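You operate a simulated robot arm through the tools that you are given. There is no shell and no other tool.

Carry out the task below with a simulated robot arm. There is one attempt and no reset: what you move stays moved.

TASK
Change over to the green filter pot and strip the blue one.
Fine: open the blue bleed handle until it stops spitting and leave it open; lid on the free patch, white cartridge in the round dish, DUTY tag under the green pot. Set down upright: white filter element.

Only the result counts: the job must be done as asked and must still hold three seconds after the hand-in. Knocking over, shifting, dropping, spilling or breaking anything else fails it. Lids that push on must go on centred and level and be pressed home; caps that screw on are set level and turned clockwise until they are tight.

THE ROBOT
A 6-joint arm with a two-finger parallel gripper, fixed in place. Base frame: the origin is at the foot of the arm, x ahead of it, y to its left, z up; the work surface is at about z = 740. Lengths are in mm, angles in degrees, forces in N, time in s.
With the tool pointing down near the work surface it reaches from about 200 to 640 mm from the base axis. Its first joint turns from -66.0 to 66.0 degrees. Payload 2.7 kg.
The TCP is the grasp point between the finger pads, 23 mm short of the fingertips. In the tool frame z runs along the fingers and y along their closing line. Largest opening 94 mm; finger width 38, thickness 10; the body of the gripper, 54 by 96 mm, starts 39 mm behind the TCP.
Orientation is that of the tool frame in the base frame, as a unit quaternion [w, x, y, z]. With the fingers straight down and closing along the base's y, the tool's x points along the base's -x, its y along +y and its z along -z.

THE INTERFACE
- The arm moves only by the tool arm_command. Its arguments are lists of equal length, an entry for each row: "delta_pos": the shift along the tool's x, y, z in units of 400 mm (1.0 is 400 mm), a list of three; "turn": the turn, a rotation vector about the tool's x, y, z in units of 120 degrees (1.0 is 120 degrees), a list of three; "fingers": the gripper command, from -1 (fully open) to 1 (shut), values between in proportion. In form: {"delta_pos": [[tx, ty, tz], ...], "turn": [[wx, wy, wz], ...], "fingers": [fingers, ...]}. A call has 1 to 20 rows; each row is the pose to reach, as a shift and turn from the pose commanded when the call began, along the tool's axes at that moment. A call with a number of a shift or a turn outside -1 to 1 is refused whole. Rows are played at 5 a second. More than 50 mm and 8.6 degrees between two rows, or a gripper value outside its range, and nothing of the call is played. A pose out of reach is approached as far as the arm can. The call stops where the force on the tool passes 40 N (or 10 N more than at its start, if that is more) or the arm is blocked; 0.2 s more then pass. Each finger travels about 45 mm/s and halts on what it meets, pressing with about 34 N; the grip force reading is that of the motor and also rises with nothing between the fingers. The clock runs only during rows and for 0.2 s after the last one: add rows that repeat a pose to give the fingers time. It gives the time, the measured TCP pose, the force on the tool (base axes), the opening and the grip force at its end, in the units of the frame above (readings bear some noise), with the torque about the TCP (base axes, N m) and any sound that the robot's microphone picked up, and new pictures: "views" is both (left out), scene, wrist or none.
- Cameras (640 x 400 px; columns grow to the right, rows downward): "scene" is fixed at [85.6, -451.4, 1417.9]; the picture's right is [0.54, -0.84, 0.00], its down [-0.46, -0.30, -0.84] and it looks along [0.70, 0.46, -0.54] (base axes); focal length 277 px, centre (320, 200). "wrist" rides on the gripper at [87, 16, -74] in the tool frame; the picture's right is [-0.18, 0.98, 0.00], its down [-0.58, -0.11, -0.81] and it looks along [-0.79, -0.15, 0.59] (tool axes); focal length 243 px, centre (320, 200). There is no depth. A picture from a camera that has moved, and an enlarged one, comes with that camera's place and axes in the base frame and with its lens. The place of the scene camera against the robot may be out by one fixed shift of up to 18 mm in any direction.
- zoom(camera, box): a new picture of the part [left, top, right, bottom] of that camera's present view, enlarged. No time passes.
- close_job(): hands the job in; it is judged then, once.

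Nothing tells you positions but the pictures and the camera data. Unless the task says otherwise, let go and move clear before handing in.

The tools are called after ">>>" as a command line: name --argument value ..., lists and objects as JSON in quotes. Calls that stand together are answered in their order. arm_command: Moves the arm, as the interface text tells. Its arguments: {"type":"object","properties":{"delta_pos":{"type":"array"},"turn":{"type":"array"},"fingers":{"type":"array"},"views":{"type":"string","enum":["both","scene","wrist","none"]}},"required":["delta_pos","turn","fingers"]} The other tools are called the same way: zoom (camera, box) takes an enlarged picture of a part of a camera's view; close_job () hands the job in.

At the start:

```text
t: 0.0
eef_pos: [422.3, 28.5, 1245.0]
ee_rot: [-0.001, 0.001, 1.0, 0.0]
force: [0.8, 0.1, 0.3]
ft_torque: [0.01, -0.04, 0.01]
finger_gap: 94.0
grip_force: 0.1
```

scene: 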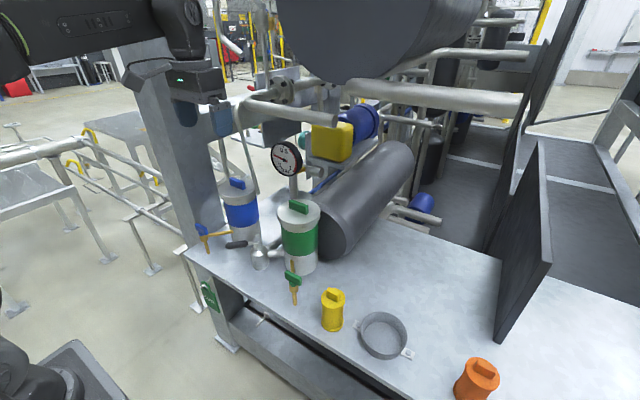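
wrist: 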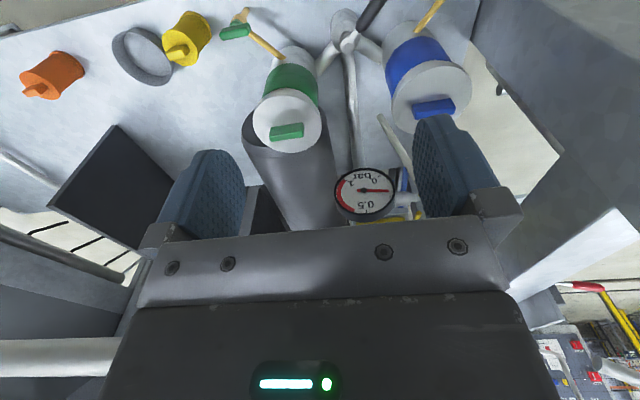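

I see a duplex filter with a blue pot (left) and a green pot (right), a changeover lever between them, a pressure gauge, bleed cocks in front, a yellow and an orange pot, and a round dish. I'll zoom in for detail before moving.

>>> zoom --camera "scene" --box '[180, 160, 340, 320]'

>>> zoom --camera "scene" --box '[300, 260, 540, 400]'

>>> zoom --camera "wrist" --box '[220, 0, 500, 160]'

>>> zoom --camera "wrist" --box '[0, 0, 280, 160]'

>>> zoom --camera "scene" --box '[180, 240, 280, 360]'

>>> zoom --camera "scene" --box '[240, 120, 340, 200]'

```text
2.50 times, centred on (260, 240) of scene
camera zoom: at [85.6, -451.4, 1417.9], right [0.54, -0.84, 0.0], down [-0.46, -0.3, -0.84], along [0.7, 0.46, -0.54], focal length 692 px, centre (470, 100)
```

zoom: 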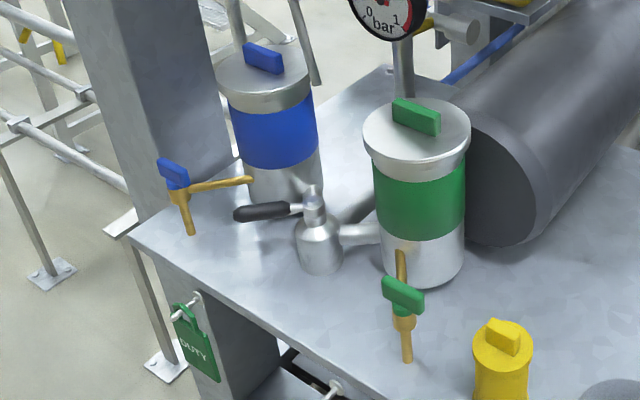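

```text
2.67 times, centred on (420, 330) of scene
camera zoom: at [85.6, -451.4, 1417.9], right [0.54, -0.84, 0.0], down [-0.46, -0.3, -0.84], along [0.7, 0.46, -0.54], focal length 738 px, centre (53, -147)
```

zoom: 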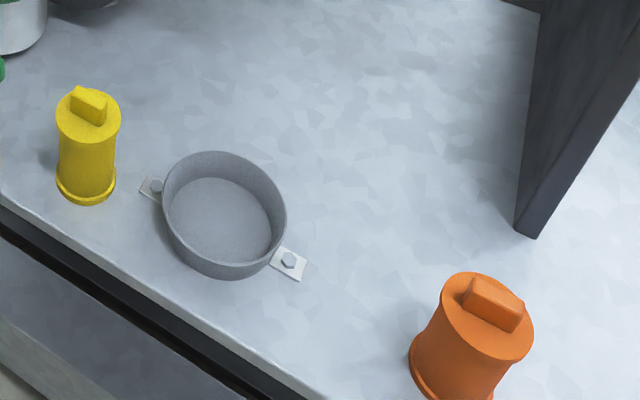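

```text
2.29 times, centred on (360, 80) of wrist
camera zoom: at [336.7, 45.7, 1318.5], right [0.19, 0.98, 0.0], down [0.58, -0.11, 0.81], along [0.79, -0.15, -0.59], focal length 555 px, centre (229, 474)
```

zoom: 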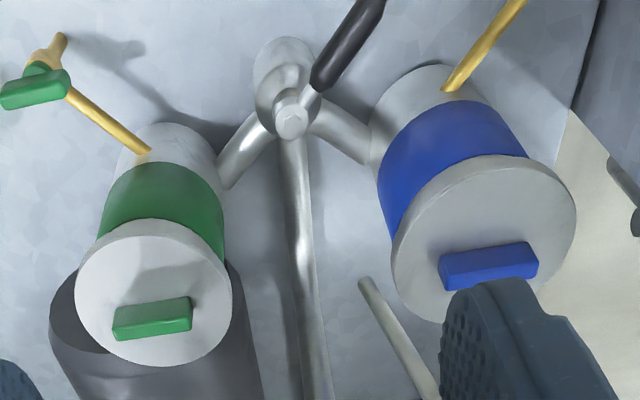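

```text
2.29 times, centred on (140, 80) of wrist
camera zoom: at [336.7, 45.7, 1318.5], right [0.19, 0.98, 0.0], down [0.58, -0.11, 0.81], along [0.79, -0.15, -0.59], focal length 555 px, centre (731, 474)
```

zoom: 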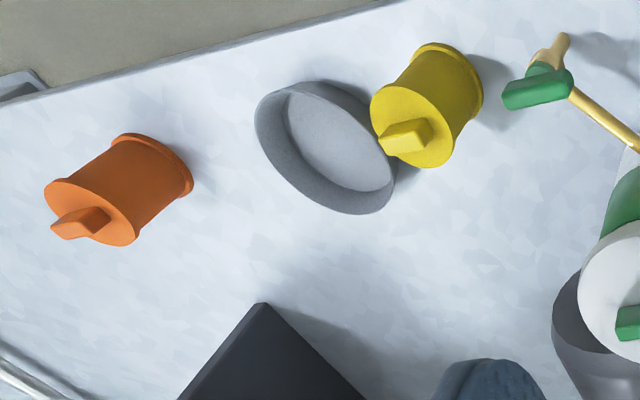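

```text
3.33 times, centred on (230, 300) of scene
camera zoom: at [85.6, -451.4, 1417.9], right [0.54, -0.84, 0.0], down [-0.46, -0.3, -0.84], along [0.7, 0.46, -0.54], focal length 923 px, centre (620, -133)
```

zoom: 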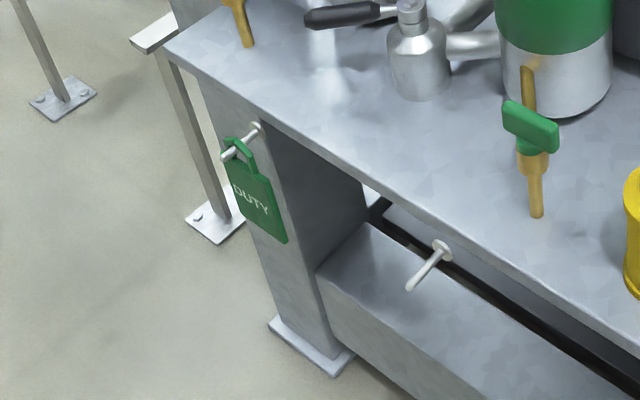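

```text
5.00 times, centred on (290, 160) of scene
camera zoom: at [85.6, -451.4, 1417.9], right [0.54, -0.84, 0.0], down [-0.46, -0.3, -0.84], along [0.7, 0.46, -0.54], focal length 1384 px, centre (470, 400)
```

zoom: 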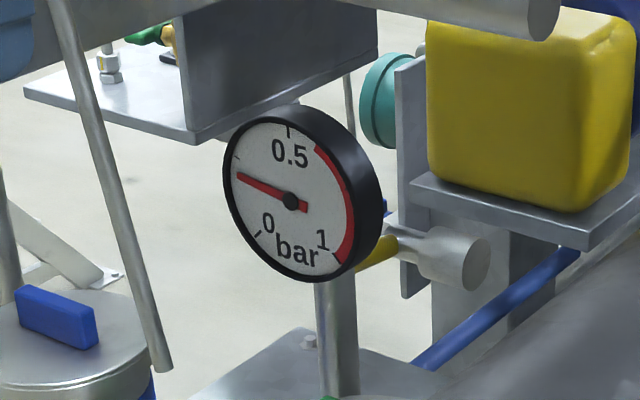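

>>> zoom --camera "scene" --box '[320, 220, 480, 320]'

>>> zoom --camera "scene" --box '[480, 240, 640, 400]'

>>> zoom --camera "scene" --box '[170, 90, 330, 190]'

>>> zoom --camera "scene" --box '[180, 200, 260, 250]'

>>> zoom --camera "scene" --box '[200, 270, 360, 370]'

```text
4.00 times, centred on (400, 270) of scene
camera zoom: at [85.6, -451.4, 1417.9], right [0.54, -0.84, 0.0], down [-0.46, -0.3, -0.84], along [0.7, 0.46, -0.54], focal length 1107 px, centre (0, -80)
```

zoom: 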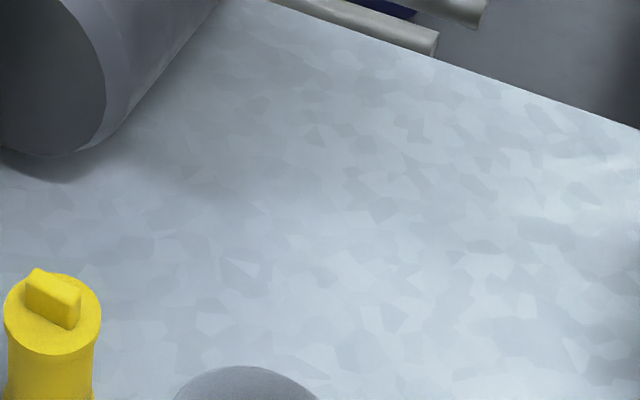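

```text
2.50 times, centred on (560, 320) of scene
camera zoom: at [85.6, -451.4, 1417.9], right [0.54, -0.84, 0.0], down [-0.46, -0.3, -0.84], along [0.7, 0.46, -0.54], focal length 692 px, centre (-280, -100)
```

zoom: 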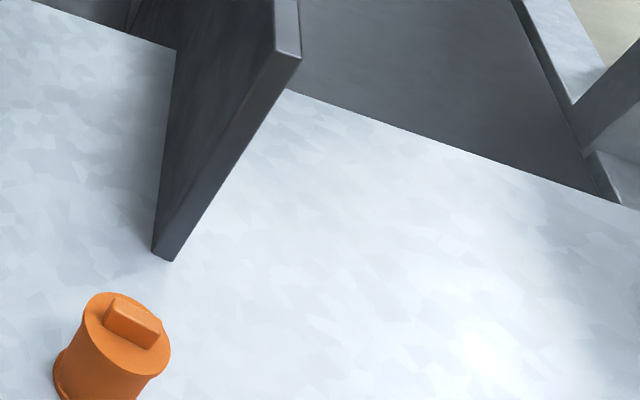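

```text
4.00 times, centred on (250, 140) of scene
camera zoom: at [85.6, -451.4, 1417.9], right [0.54, -0.84, 0.0], down [-0.46, -0.3, -0.84], along [0.7, 0.46, -0.54], focal length 1107 px, centre (600, 440)
```

zoom: 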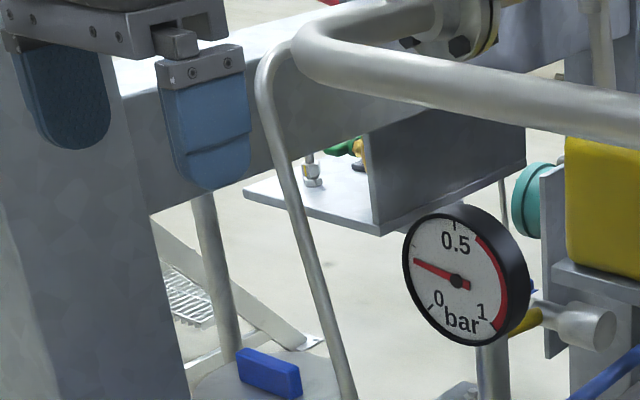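

```text
8.00 times, centred on (220, 225) of scene
camera zoom: at [85.6, -451.4, 1417.9], right [0.54, -0.84, 0.0], down [-0.46, -0.3, -0.84], along [0.7, 0.46, -0.54], focal length 2214 px, centre (1120, 0)
```

zoom: 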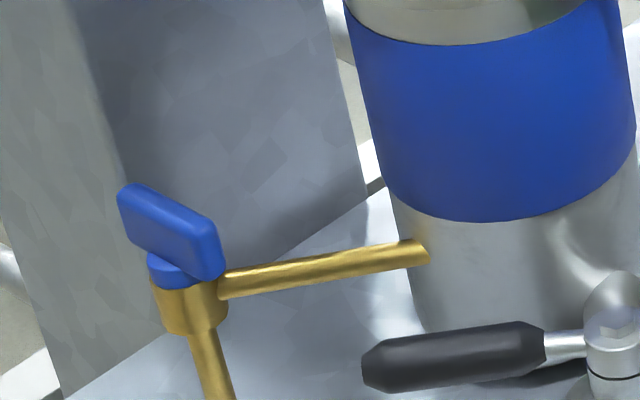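

```text
4.00 times, centred on (280, 320) of scene
camera zoom: at [85.6, -451.4, 1417.9], right [0.54, -0.84, 0.0], down [-0.46, -0.3, -0.84], along [0.7, 0.46, -0.54], focal length 1107 px, centre (480, -280)
```

zoom: 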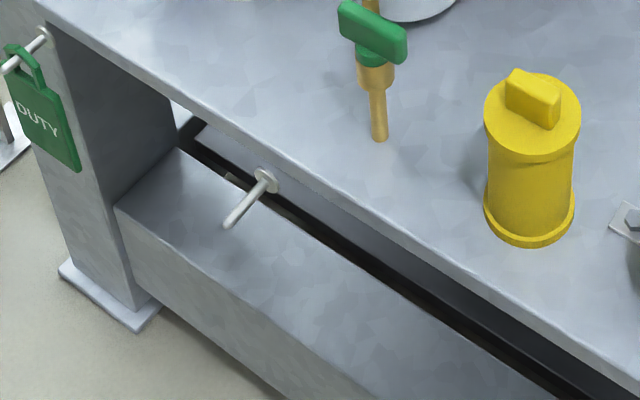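

I'm lowering and pulling back the arm so the wrist camera gets a closer look at the blue side: the lever, bleed cock, pegs and pot.

>>> arm_command --delta_pos '[[0.0436, 0.0357, 0.0875], [0.0871, 0.0714, 0.175], [0.1307, 0.1071, 0.2625], [0.1743, 0.1429, 0.35], [0.2179, 0.1786, 0.4375], [0.2614, 0.2143, 0.525], [0.305, 0.25, 0.6125]]' --turn '[[0, 0, 0], [0, 0, 0], [0, 0, 0], [0, 0, 0], [0, 0, 0], [0, 0, 0], [0, 0, 0]]' --fingers '[-1, -1, -1, -1, -1, -1, -1]'

```text
t: 1.6
eef_pos: [302.7, 128.5, 998.9]
ee_rot: [0.0, 0.001, 1.0, 0.0]
force: [-0.5, -0.9, -1.1]
ft_torque: [0.02, 0.02, -0.02]
finger_gap: 94.2
grip_force: 0.0
camera wrist: at [216.0, 144.3, 1072.5], right [0.19, 0.98, 0.0], down [0.58, -0.11, 0.81], along [0.79, -0.15, -0.59], focal length 243 px, centre (320, 200)
```

scene: 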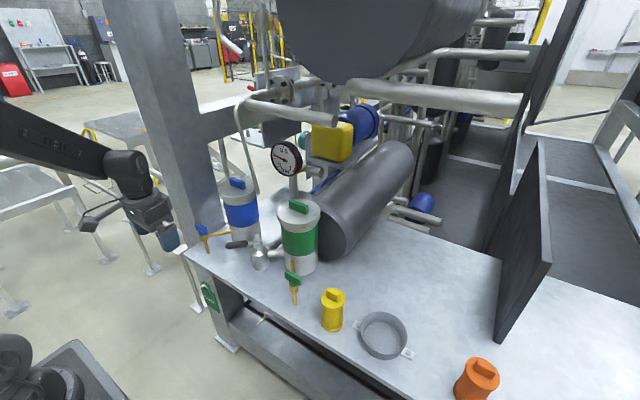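
wrist: 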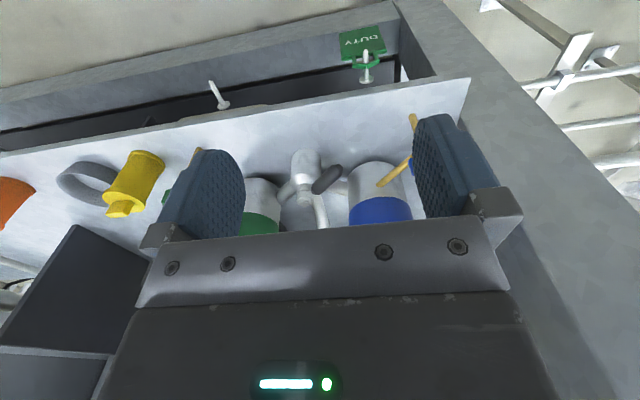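

>>> zoom --camera "wrist" --box '[150, 0, 430, 175]'

>>> zoom --camera "wrist" --box '[310, 0, 430, 100]'

>>> zoom --camera "wrist" --box '[240, 130, 430, 240]'

>>> zoom --camera "wrist" --box '[0, 90, 200, 240]'

```text
2.29 times, centred on (290, 88) of wrist
camera zoom: at [216.0, 144.3, 1072.5], right [0.19, 0.98, 0.0], down [0.58, -0.11, 0.81], along [0.79, -0.15, -0.59], focal length 555 px, centre (389, 457)
```

zoom: 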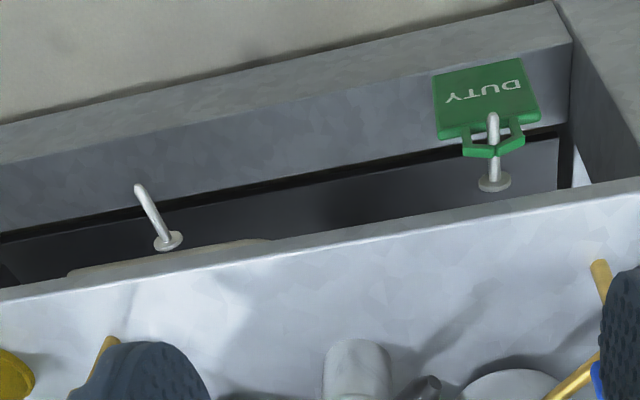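

```text
4.00 times, centred on (370, 50) of wrist
camera zoom: at [216.0, 144.3, 1072.5], right [0.19, 0.98, 0.0], down [0.58, -0.11, 0.81], along [0.79, -0.15, -0.59], focal length 970 px, centre (120, 800)
```

zoom: 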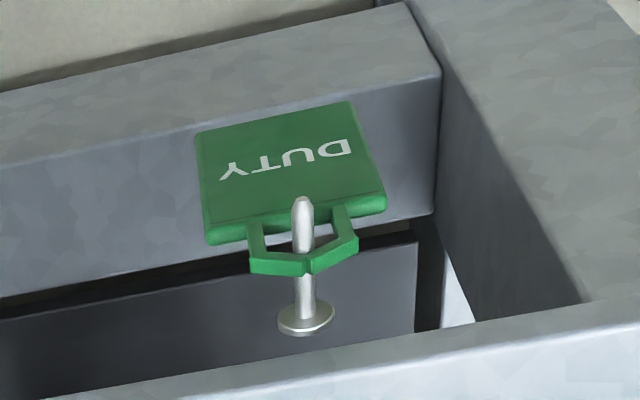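

```text
3.37 times, centred on (335, 185) of wrist
camera zoom: at [216.0, 144.3, 1072.5], right [0.19, 0.98, 0.0], down [0.58, -0.11, 0.81], along [0.79, -0.15, -0.59], focal length 817 px, centre (270, 250)
```

zoom: 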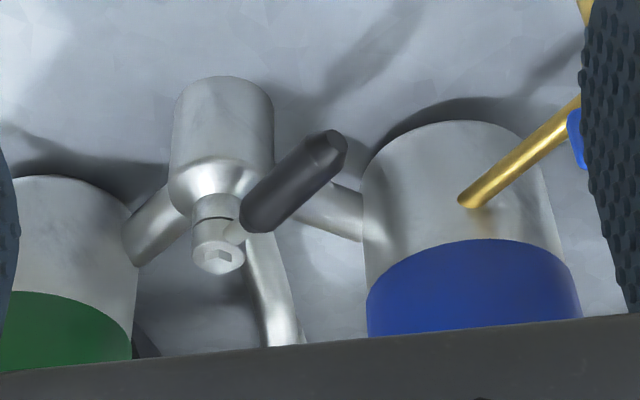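

```text
2.67 times, centred on (100, 165) of wrist
camera zoom: at [216.0, 144.3, 1072.5], right [0.19, 0.98, 0.0], down [0.58, -0.11, 0.81], along [0.79, -0.15, -0.59], focal length 647 px, centre (907, 293)
```

zoom: 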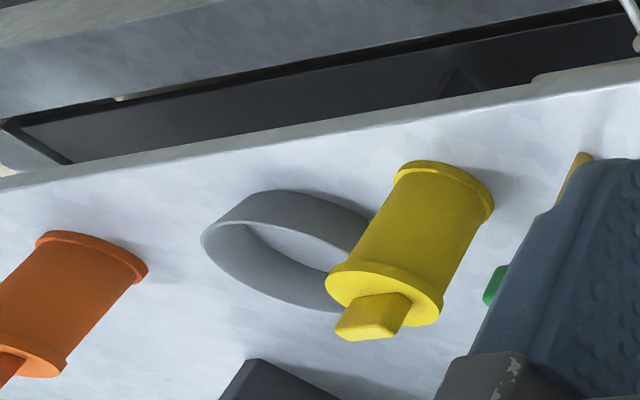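

The pegs are both about z 713: the tag is on the y≈178 peg and the empty peg is at y≈−52. I'll pitch the tool so the camera looks roughly level at the pots, cocks and lever.

>>> arm_command --delta_pos '[[0, 0, -0.025], [0, 0, -0.05], [0, 0, -0.075], [0, 0, -0.1], [0, 0, -0.125]]' --turn '[[0, -0.0667, 0], [0, -0.1333, 0], [0, -0.2, 0], [0, -0.2667, 0], [0, -0.3333, 0]]' --fingers '[-1, -1, -1, -1, -1]'

```text
t: 2.8
eef_pos: [310.4, 136.4, 1059.6]
ee_rot: [0.341, 0.001, 0.94, 0.0]
force: [0.3, -0.5, -0.5]
ft_torque: [0.02, -0.01, -0.01]
finger_gap: 94.1
grip_force: 0.1
out of reach, approached as far as the arm can: row 5
camera wrist: at [197.2, 153.0, 1060.3], right [0.14, 0.98, 0.12], down [-0.07, -0.11, 0.99], along [0.99, -0.15, 0.05], focal length 243 px, centre (320, 200)
```

scene: 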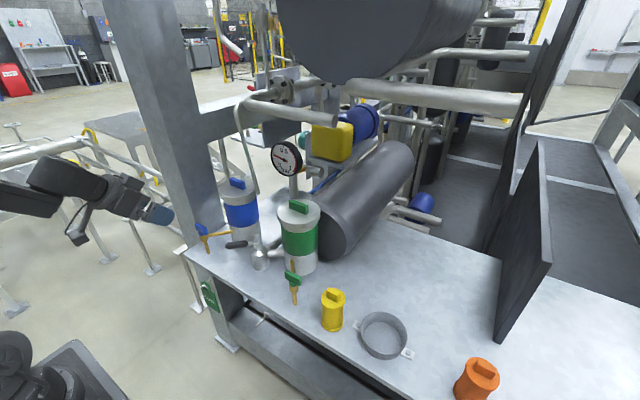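
wrist: 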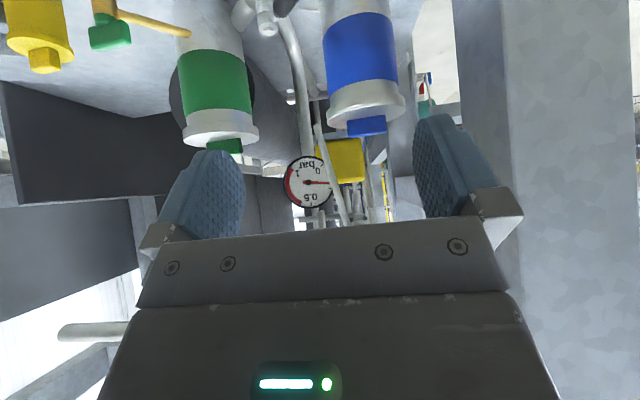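

>>> zoom --camera "wrist" --box '[150, 0, 430, 175]'

>>> zoom --camera "wrist" --box '[270, 80, 430, 180]'

```text
2.29 times, centred on (290, 88) of wrist
camera zoom: at [197.2, 153.0, 1060.3], right [0.14, 0.98, 0.12], down [-0.07, -0.11, 0.99], along [0.99, -0.15, 0.05], focal length 555 px, centre (389, 457)
```

zoom: 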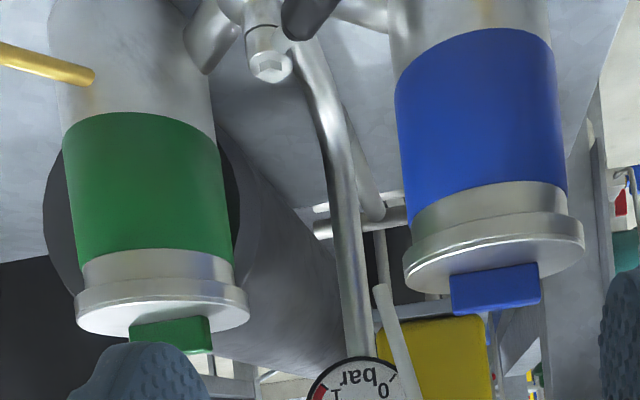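

```text
4.00 times, centred on (350, 130) of wrist
camera zoom: at [197.2, 153.0, 1060.3], right [0.14, 0.98, 0.12], down [-0.07, -0.11, 0.99], along [0.99, -0.15, 0.05], focal length 970 px, centre (200, 480)
```

zoom: 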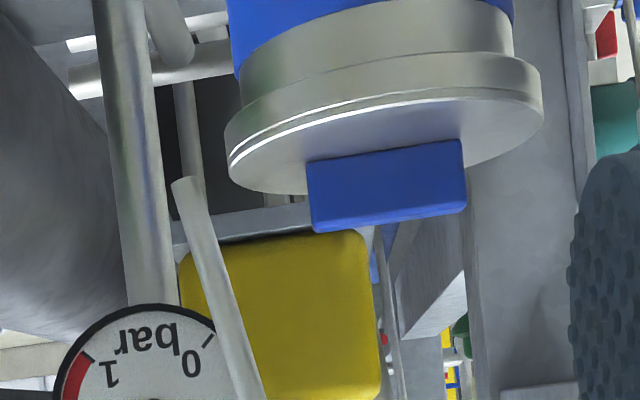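

>>> arm_command --delta_pos '[[0.0195, 0.049, 0.0195], [0.039, 0.098, 0.039], [0.0585, 0.147, 0.0585], [0.078, 0.196, 0.078], [0.0975, 0.245, 0.0975]]' --turn '[[0, 0.0667, 0], [0, 0.1333, 0], [0, 0.2, 0], [0, 0.2667, 0], [0, 0.3333, 0]]' --fingers '[-1, -1, -1, -1, -1]' --views "wrist"

```text
t: 4.0
eef_pos: [305.0, 234.9, 1004.6]
ee_rot: [-0.002, -0.001, 1.0, 0.001]
force: [-0.4, -0.3, -0.1]
ft_torque: [0.04, 0.04, 0.03]
finger_gap: 94.3
grip_force: 0.0
camera wrist: at [220.0, 250.2, 1078.2], right [0.18, 0.98, 0.0], down [0.58, -0.11, 0.81], along [0.79, -0.15, -0.59], focal length 243 px, centre (320, 200)
```

wrist: 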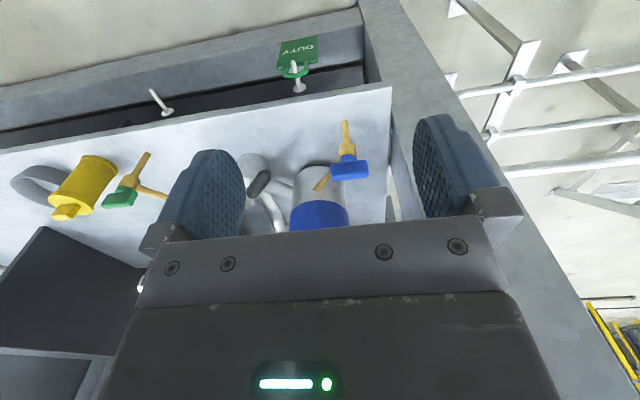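

>>> zoom --camera "wrist" --box '[230, 100, 400, 240]'

>>> zoom --camera "wrist" --box '[310, 110, 390, 190]'

>>> zoom --camera "wrist" --box '[80, 140, 180, 220]'

>>> zoom --camera "wrist" --box '[260, 20, 360, 100]'

```text
2.86 times, centred on (315, 170) of wrist
camera zoom: at [220.0, 250.2, 1078.2], right [0.18, 0.98, 0.0], down [0.58, -0.11, 0.81], along [0.79, -0.15, -0.59], focal length 693 px, centre (334, 286)
```

zoom: 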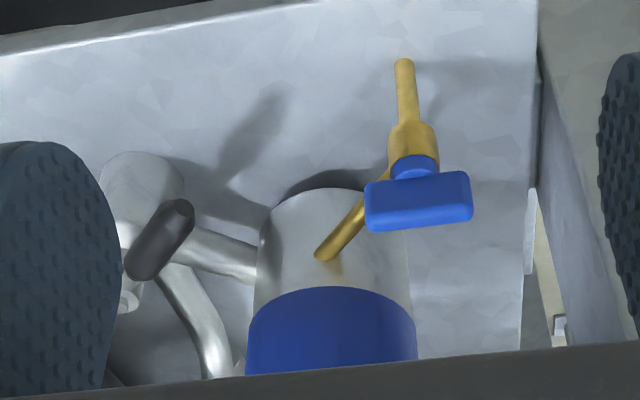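

```text
5.00 times, centred on (350, 150) of wrist
camera zoom: at [220.0, 250.2, 1078.2], right [0.18, 0.98, 0.0], down [0.58, -0.11, 0.81], along [0.79, -0.15, -0.59], focal length 1213 px, centre (170, 450)
```

zoom: 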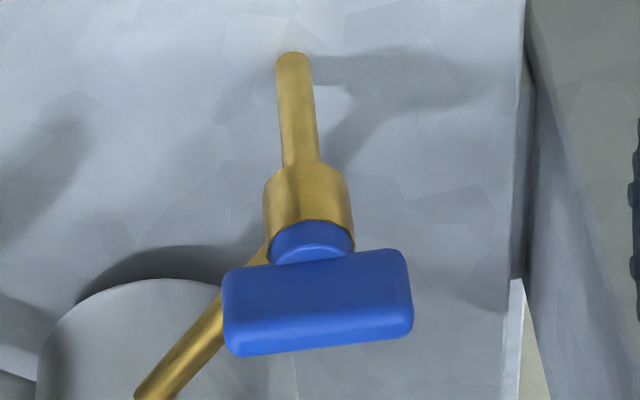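

```text
5.00 times, centred on (130, 180) of wrist
camera zoom: at [220.0, 250.2, 1078.2], right [0.18, 0.98, 0.0], down [0.58, -0.11, 0.81], along [0.79, -0.15, -0.59], focal length 1213 px, centre (1270, 300)
```

zoom: 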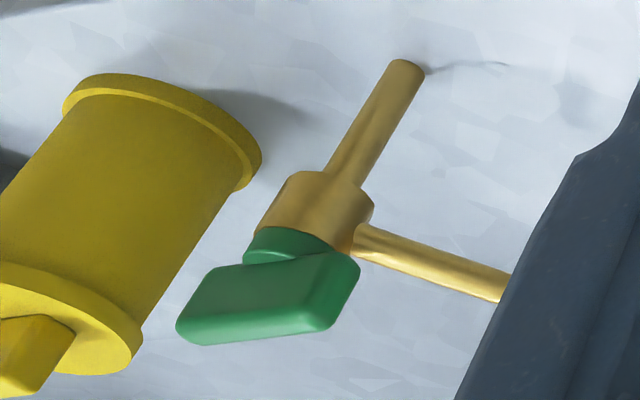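

```text
5.00 times, centred on (310, 60) of wrist
camera zoom: at [220.0, 250.2, 1078.2], right [0.18, 0.98, 0.0], down [0.58, -0.11, 0.81], along [0.79, -0.15, -0.59], focal length 1213 px, centre (370, 900)
```

zoom: 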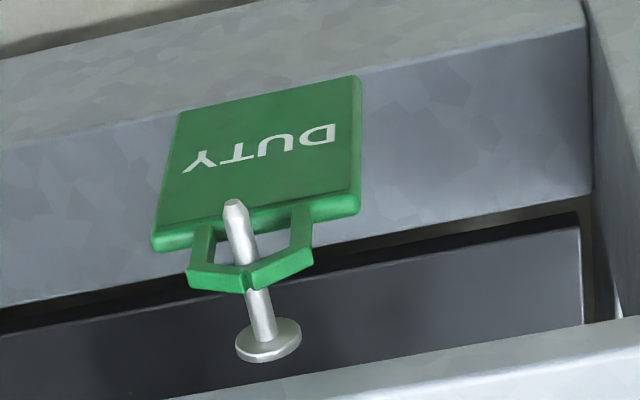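

Wrist triangulation puts the valve stem at about (530,60,839), with the lever pointing at the blue pot and its tip near (469,121,833). The blue bleed handle is near (456,245,861). I'll hover above the lever first to verify.

>>> arm_command --delta_pos '[[-0.086, -0.061, 0.0273], [-0.172, -0.122, 0.0546], [-0.258, -0.183, 0.0819], [-0.344, -0.244, 0.1092], [-0.43, -0.305, 0.1365]]' --turn '[[0, 0, 0], [0, 0, 0], [0, 0, 0], [0, 0, 0], [0, 0, 0]]' --fingers '[-0.7, -0.7, -0.7, -0.7, -0.7]'

```text
t: 5.2
eef_pos: [479.6, 110.4, 948.6]
ee_rot: [0.001, 0.0, 1.0, 0.0]
force: [0.1, 0.1, 0.2]
ft_torque: [-0.02, -0.02, -0.04]
finger_gap: 79.7
grip_force: 0.1
camera wrist: at [393.1, 126.8, 1022.5], right [0.18, 0.98, 0.0], down [0.58, -0.11, 0.81], along [0.79, -0.15, -0.59], focal length 243 px, centre (320, 200)
```

scene: 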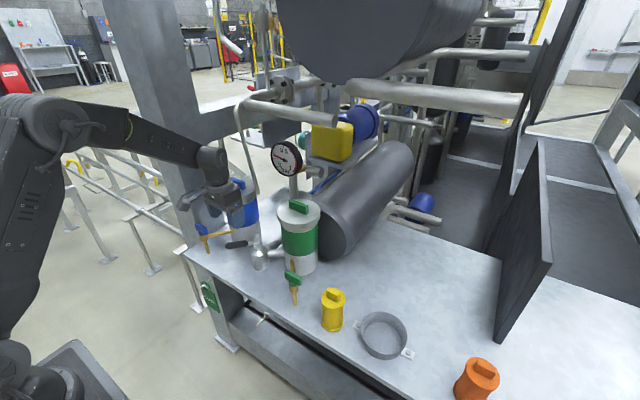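
wrist: 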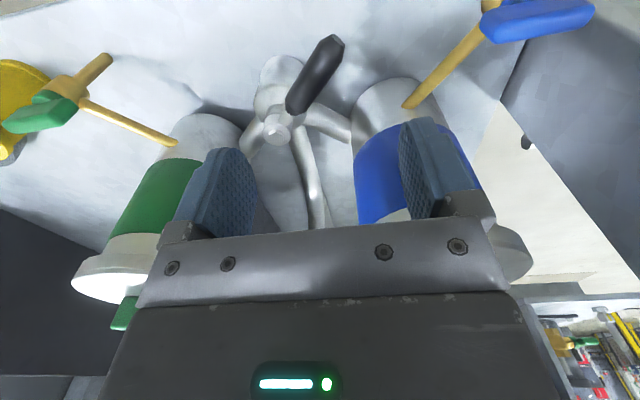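

>>> arm_command --delta_pos '[[0.019, 0, 0.03], [0.019, 0, 0.11], [0.019, 0, 0.2], [0.019, 0, 0.2815]]' --turn '[[0, 0, 0], [0, 0, 0], [0, 0, 0], [0, 0, 0]]' --fingers '[-0.7, -0.7, -0.7, -0.7]'

```text
t: 6.2
eef_pos: [472.7, 112.2, 837.7]
ee_rot: [0.001, 0.001, 1.0, 0.0]
force: [0.4, 0.0, -0.7]
ft_torque: [0.0, -0.01, -0.02]
finger_gap: 79.8
grip_force: 0.1
camera wrist: at [386.4, 129.4, 911.0], right [0.19, 0.98, 0.0], down [0.58, -0.11, 0.81], along [0.79, -0.15, -0.59], focal length 243 px, centre (320, 200)
```

scene: 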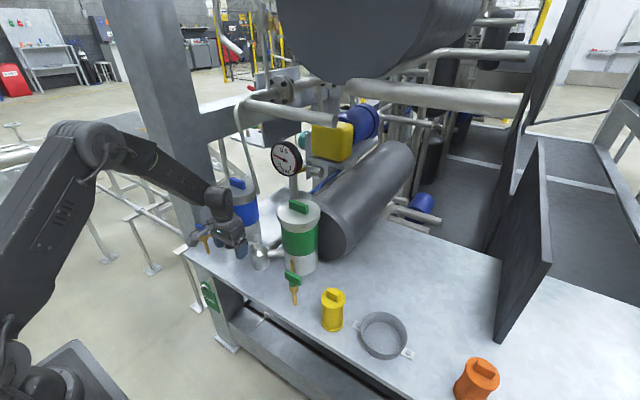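
wrist: 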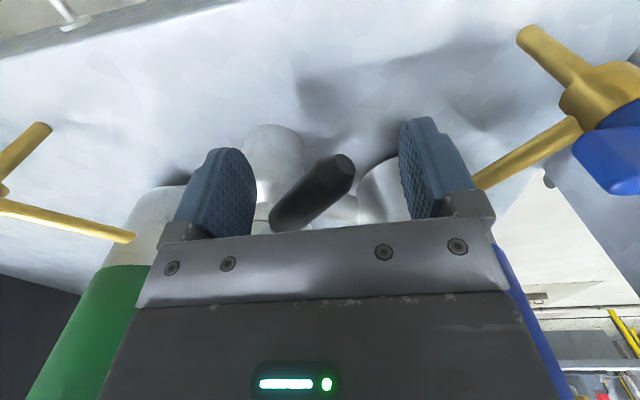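

>>> arm_command --delta_pos '[[0.005, -0.03, 0], [0.01, -0.06, 0], [0.015, -0.09, 0], [0.02, -0.12, 0], [0.025, -0.15, 0], [0.025, -0.18, 0], [0.025, -0.21, 0], [0.025, -0.24, 0], [0.0225, -0.27, 0], [0.02, -0.295, 0], [0.0175, -0.315, 0]]' --turn '[[0, 0, 0], [0, 0, 0], [0, 0, 0], [0, 0, 0], [0, 0, 0], [0, 0, 0], [0, 0, 0], [0, 0, 0], [0, 0, 0], [0, 0, 0], [0, 0, 0]]' --fingers '[-0.7, -0.7, -0.7, -0.7, -0.7, -0.7, -0.7, -0.7, -0.7, -0.7, -0.7]'

```text
t: 8.6
eef_pos: [462.7, -13.8, 836.3]
ee_rot: [-0.001, 0.0, 1.0, 0.002]
force: [-2.0, 2.6, 1.0]
ft_torque: [0.04, -0.02, 0.12]
finger_gap: 80.9
grip_force: 1.5
camera wrist: at [376.9, 2.2, 910.2], right [0.19, 0.98, 0.0], down [0.58, -0.11, 0.81], along [0.79, -0.15, -0.59], focal length 243 px, centre (320, 200)
```

scene: 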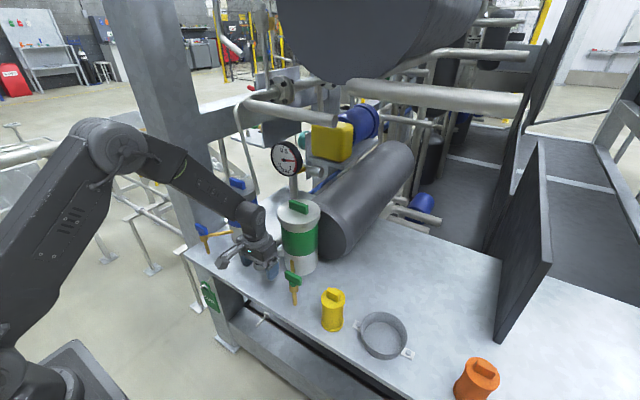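
wrist: 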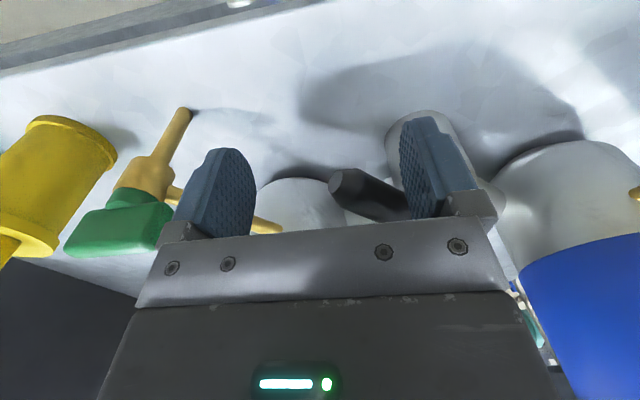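

>>> zoom --camera "scene" --box '[250, 130, 330, 190]'

>>> zoom --camera "wrist" --box '[240, 90, 500, 230]'

```text
6.67 times, centred on (290, 160) of scene
camera zoom: at [85.5, -451.4, 1417.9], right [0.54, -0.84, 0.0], down [-0.46, -0.3, -0.84], along [0.7, 0.46, -0.54], focal length 1845 px, centre (520, 467)
```

zoom: 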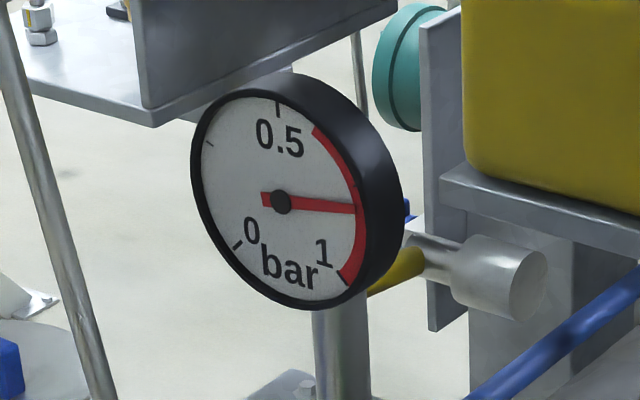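

```text
2.46 times, centred on (370, 160) of wrist
camera zoom: at [376.9, 2.2, 910.2], right [0.19, 0.98, 0.0], down [0.58, -0.11, 0.81], along [0.79, -0.15, -0.59], focal length 597 px, centre (197, 298)
```

zoom: 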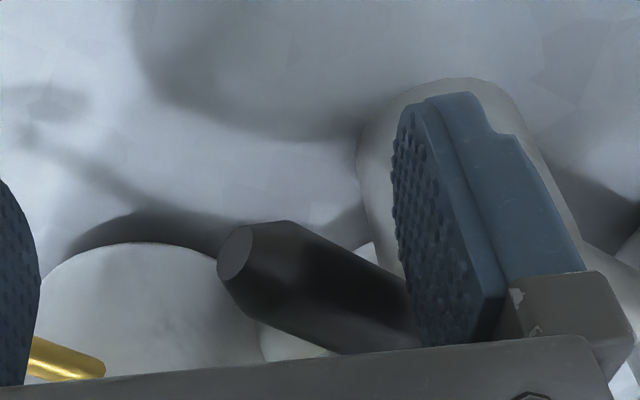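

>>> arm_command --delta_pos '[[0, 0, 0], [0, 0, 0], [0, 0, 0], [0, 0, 0], [0, 0, 0]]' --turn '[[0, 0, 0], [0, 0, 0], [0, 0, 0], [0, 0, 0], [0, 0, 0]]' --fingers '[-0.7, -0.7, -0.7, -0.7, -0.7]' --views "none"

>>> zoom --camera "scene" --box '[250, 130, 330, 190]'

```text
t: 9.8
eef_pos: [462.7, -13.2, 836.8]
ee_rot: [-0.001, 0.001, 1.0, 0.0]
force: [-1.3, 0.9, -1.1]
ft_torque: [0.0, 0.03, 0.13]
finger_gap: 80.2
grip_force: 0.5
```

```text
6.67 times, centred on (290, 160) of scene
camera zoom: at [85.5, -451.4, 1417.9], right [0.54, -0.84, 0.0], down [-0.46, -0.3, -0.84], along [0.7, 0.46, -0.54], focal length 1845 px, centre (520, 467)
```

zoom: 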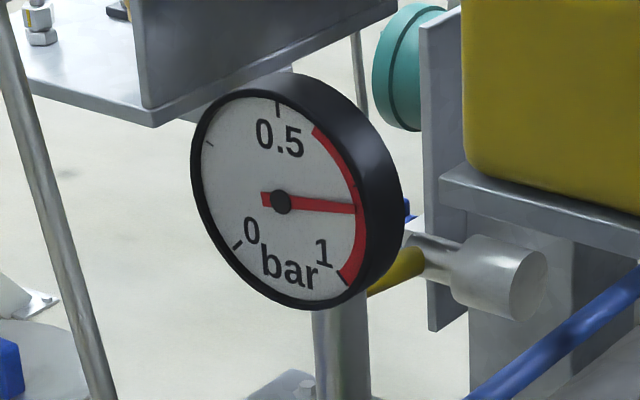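

The lever now points about 226°, but the gauge has risen to 0.83, so the changeover may not be complete. I'll nudge it further in small steps to find the end stop.

>>> arm_command --delta_pos '[[0, -0.01, 0], [0, -0.02, 0], [0, -0.03, 0], [0, -0.03, 0]]' --turn '[[0, 0, 0], [0, 0, 0], [0, 0, 0], [0, 0, 0]]' --fingers '[-0.7, -0.7, -0.7, -0.7]'

>>> zoom --camera "scene" --box '[250, 130, 330, 190]'

```text
t: 10.8
eef_pos: [462.0, -21.6, 836.4]
ee_rot: [-0.002, -0.002, 1.0, 0.0]
force: [-19.6, 32.8, 4.5]
ft_torque: [0.46, -0.29, 1.56]
finger_gap: 93.7
grip_force: 16.4
camera wrist: at [376.3, -6.4, 910.5], right [0.18, 0.98, 0.0], down [0.58, -0.11, 0.8], along [0.79, -0.14, -0.59], focal length 243 px, centre (320, 200)
```

scene: 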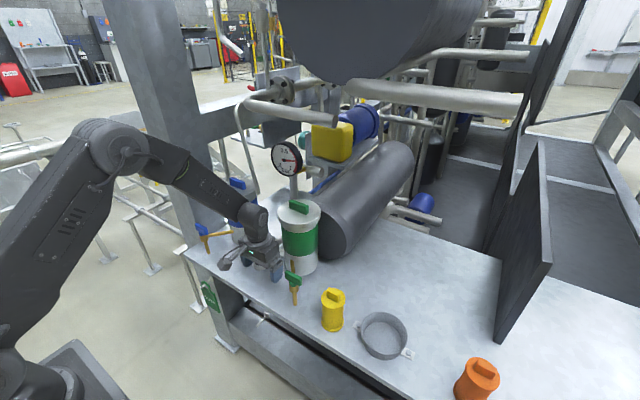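
wrist: 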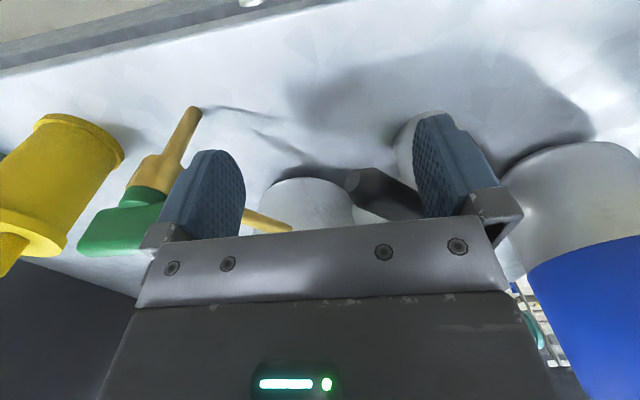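

```text
6.67 times, centred on (290, 160) of scene
camera zoom: at [85.0, -450.7, 1418.2], right [0.54, -0.84, 0.0], down [-0.46, -0.3, -0.84], along [0.7, 0.46, -0.54], focal length 1845 px, centre (520, 467)
```

zoom: 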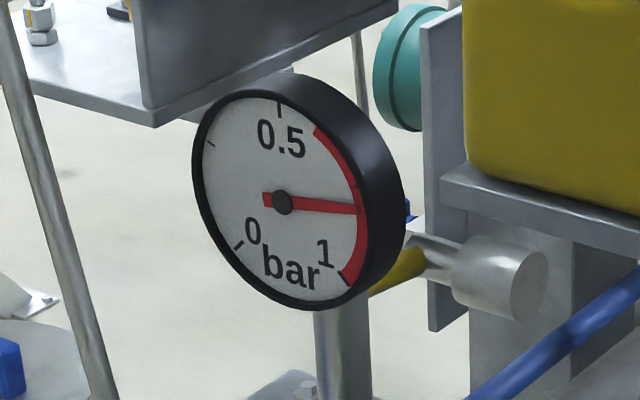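

The lever is hard against its green stop (33 N reaction), so it's fully over. I'm backing off and lifting clear.

>>> arm_command --delta_pos '[[0, 0.02, 0], [0, 0.04, 0], [0, 0.04, 0], [0.0, 0.04, -0.1], [0.0, 0.04, -0.2], [0.0, 0.04, -0.3]]' --turn '[[0, 0, 0], [0, 0, 0], [0, 0, 0], [0, 0, 0], [0, 0, 0], [0, 0, 0]]' --fingers '[-0.7, -0.7, -0.7, -0.7, -0.7, -0.7]'

>>> zoom --camera "scene" --box '[250, 130, 330, 190]'

```text
t: 12.2
eef_pos: [462.3, -9.2, 959.0]
ee_rot: [0.0, 0.001, 1.0, 0.0]
force: [0.7, 0.0, -0.5]
ft_torque: [0.03, 0.01, 0.04]
finger_gap: 80.0
grip_force: 0.1
camera wrist: at [376.8, 5.7, 1033.6], right [0.19, 0.98, 0.0], down [0.58, -0.11, 0.81], along [0.79, -0.15, -0.59], focal length 243 px, centre (320, 200)
```

scene: 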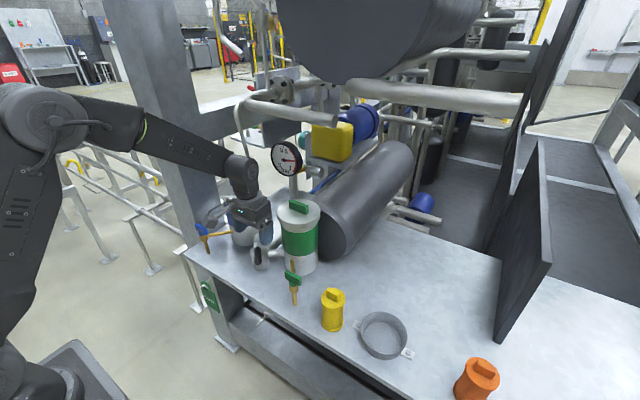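
wrist: 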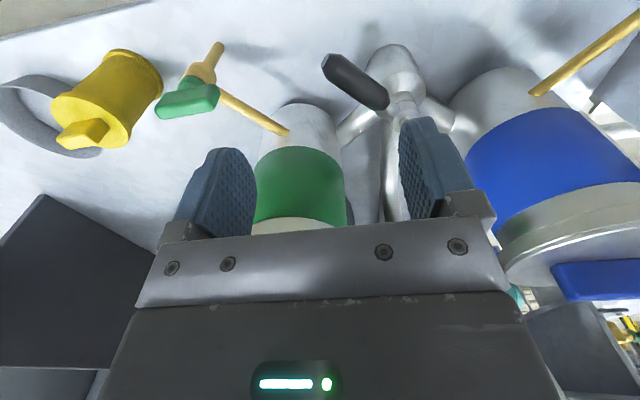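

```text
6.67 times, centred on (290, 160) of scene
camera zoom: at [85.6, -451.4, 1417.9], right [0.54, -0.84, 0.0], down [-0.46, -0.3, -0.84], along [0.7, 0.46, -0.54], focal length 1845 px, centre (520, 467)
```

zoom: 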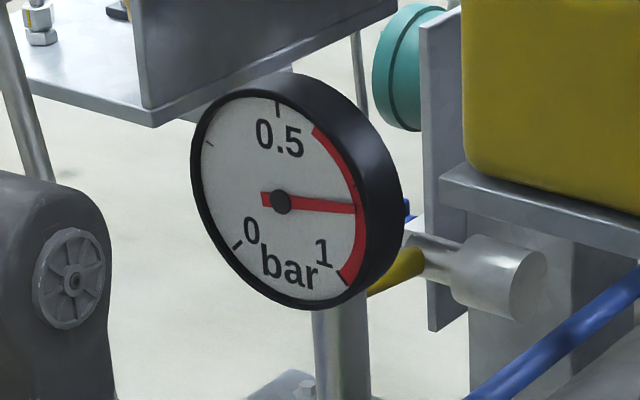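

The lever now points at green. Next I'll turn the gripper 90° and hover over the blue bleed handle.

>>> arm_command --delta_pos '[[0.025, 0.053, 0.005], [0.05, 0.106, 0.01], [0.075, 0.159, 0.015], [0.0925, 0.212, 0.02], [0.0925, 0.265, 0.025], [0.0925, 0.318, 0.03], [0.0925, 0.371, 0.035], [0.0825, 0.424, 0.04], [0.0675, 0.477, 0.045], [0.05, 0.53, 0.05], [0.0325, 0.583, 0.055], [0.015, 0.636, 0.06]]' --turn '[[0, 0, 0.0625], [0, 0, 0.125], [0, 0, 0.1875], [0, 0, 0.25], [0, 0, 0.3125], [0, 0, 0.375], [0, 0, 0.4375], [0, 0, 0.5], [0, 0, 0.5625], [0, 0, 0.625], [0, 0, 0.6875], [0, 0, 0.75]]' --fingers '[-0.06, -0.06, -0.06, -0.06, -0.06, -0.06, -0.06, -0.06, -0.06, -0.06, -0.06, -0.06]'

```text
t: 14.8
eef_pos: [457.2, 245.1, 933.1]
ee_rot: [0.0, 0.709, 0.706, 0.0]
force: [0.5, -0.2, -0.1]
ft_torque: [-0.03, -0.02, -0.02]
finger_gap: 49.8
grip_force: 0.0
camera wrist: at [474.0, 332.0, 1007.0], right [0.98, -0.19, 0.0], down [-0.11, -0.58, 0.81], along [-0.15, -0.79, -0.59], focal length 243 px, centre (320, 200)
```

scene: 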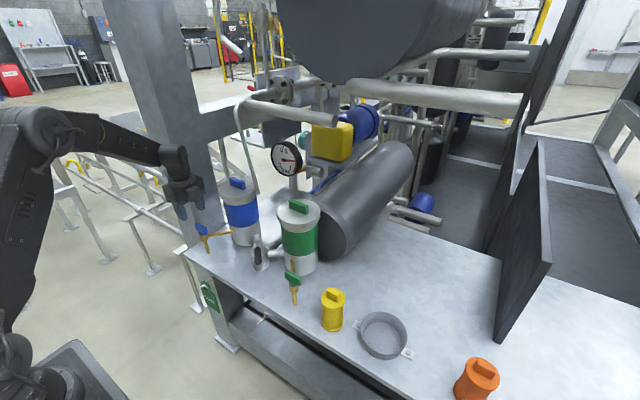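
wrist: 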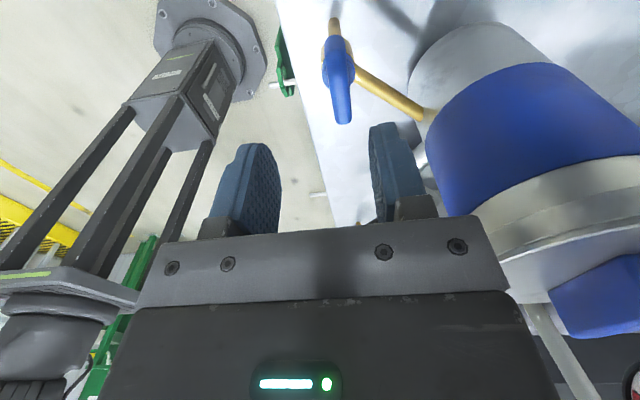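

>>> zoom --camera "wrist" --box '[270, 0, 430, 140]'

```text
2.86 times, centred on (350, 70) of wrist
camera zoom: at [474.0, 332.0, 1007.0], right [0.98, -0.19, 0.0], down [-0.11, -0.58, 0.81], along [-0.15, -0.79, -0.59], focal length 693 px, centre (234, 571)
```

zoom: 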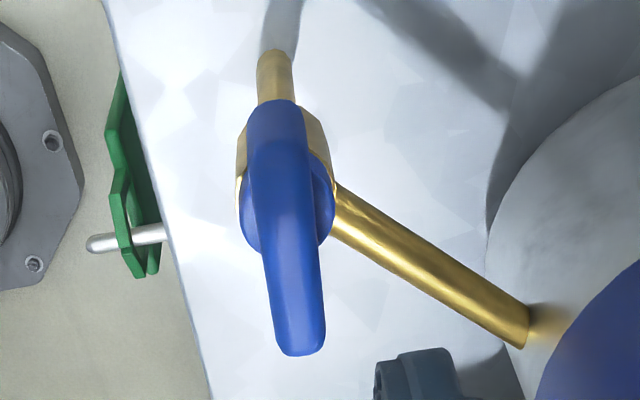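

>>> arm_command --delta_pos '[[0, 0.0325, 0.02], [0, 0.0325, 0.07], [0, 0.0325, 0.1225], [0, 0.0325, 0.1225]]' --turn '[[0, 0, 0], [0, 0, 0], [0, 0, 0], [0, 0, 0]]' --fingers '[-0.06, -0.06, -0.06, -0.06]' --views "both"

>>> zoom --camera "wrist" --box '[240, 40, 420, 180]'

>>> zoom --camera "scene" --box '[160, 170, 260, 260]'

```text
t: 15.3
eef_pos: [466.1, 247.8, 924.2]
ee_rot: [0.0, 0.7, 0.714, 0.0]
force: [-7.5, -0.6, -1.5]
ft_torque: [0.02, -0.63, 0.82]
finger_gap: 49.8
grip_force: 0.0
stopped in row 2: the force on the tool passed its limit at 48 N (the readings are from after the stop); the commanded pose is now the measured one
camera wrist: at [482.6, 333.8, 998.4], right [0.99, -0.17, 0.0], down [-0.1, -0.58, 0.81], along [-0.13, -0.8, -0.59], focal length 243 px, centre (320, 200)
```

scene: 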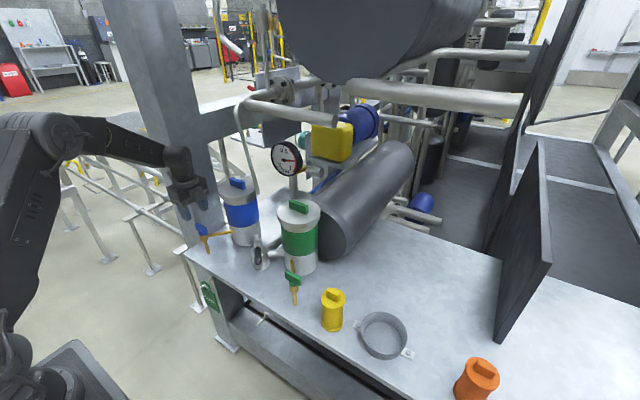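
wrist: 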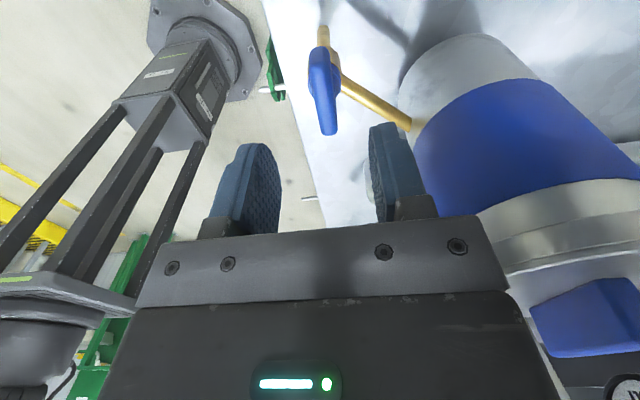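

```text
2.86 times, centred on (330, 110) of wrist
camera zoom: at [482.6, 333.8, 998.4], right [0.99, -0.17, 0.0], down [-0.1, -0.58, 0.81], along [-0.13, -0.8, -0.59], focal length 693 px, centre (291, 457)
```

zoom: 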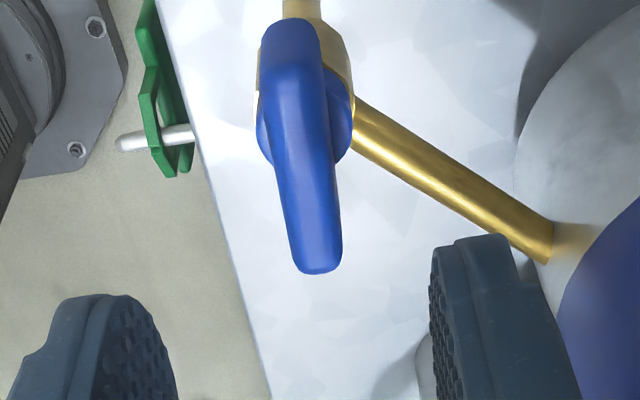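

```text
4.44 times, centred on (210, 215) of scene
camera zoom: at [85.4, -451.4, 1417.9], right [0.54, -0.84, 0.0], down [-0.46, -0.3, -0.84], along [0.7, 0.46, -0.54], focal length 1230 px, centre (809, 133)
```

zoom: 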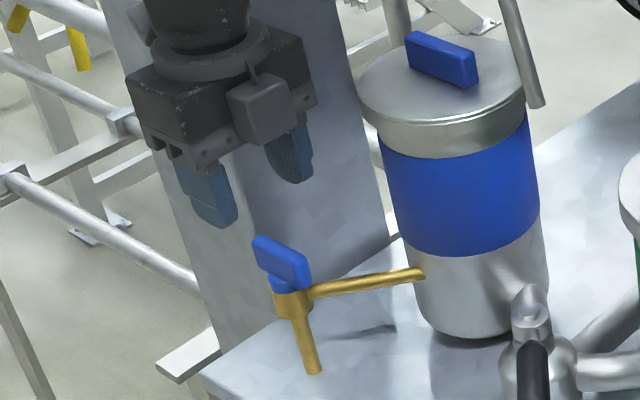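

The camera bracket touched the post beside the bench, which is fixed, and the arm stopped. I'll back off and swing the tool to the opposite yaw so the camera is clear of the post.

>>> arm_command --delta_pos '[[0, -0.06, -0.01], [0, -0.1, -0.03], [0, -0.115, -0.05], [0, -0.115, -0.05], [0, -0.115, -0.05], [0, -0.115, -0.05], [0, -0.115, -0.05], [0, -0.115, -0.05], [0, -0.115, -0.05], [0, -0.115, -0.05], [0, -0.115, -0.05], [0, -0.115, -0.05], [0, -0.115, -0.05], [0, -0.115, -0.05]]' --turn '[[0, 0, 0], [0, 0, 0], [0, 0, -0.0674], [0, 0, -0.1349], [0, 0, -0.2023], [0, 0, -0.2697], [0, 0, -0.3371], [0, 0, -0.4046], [0, 0, -0.472], [0, 0, -0.5394], [0, 0, -0.6068], [0, 0, -0.6743], [0, 0, -0.7417], [0, 0, -0.7417]]' --fingers '[-0.06, -0.06, -0.06, -0.06, -0.06, -0.06, -0.06, -0.06, -0.06, -0.06, -0.06, -0.06, -0.06, -0.06]' --views "wrist"

```text
t: 18.3
eef_pos: [422.9, 246.3, 944.9]
ee_rot: [0.0, -0.001, 1.0, 0.0]
force: [-0.1, 0.2, 0.2]
ft_torque: [-0.01, -0.03, 0.0]
finger_gap: 49.9
grip_force: 0.1
camera wrist: at [336.5, 262.1, 1018.7], right [0.18, 0.98, 0.0], down [0.58, -0.11, 0.81], along [0.79, -0.15, -0.59], focal length 243 px, centre (320, 200)
```

wrist: 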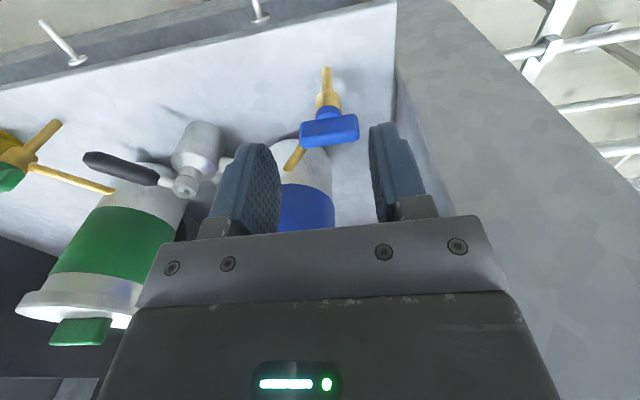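

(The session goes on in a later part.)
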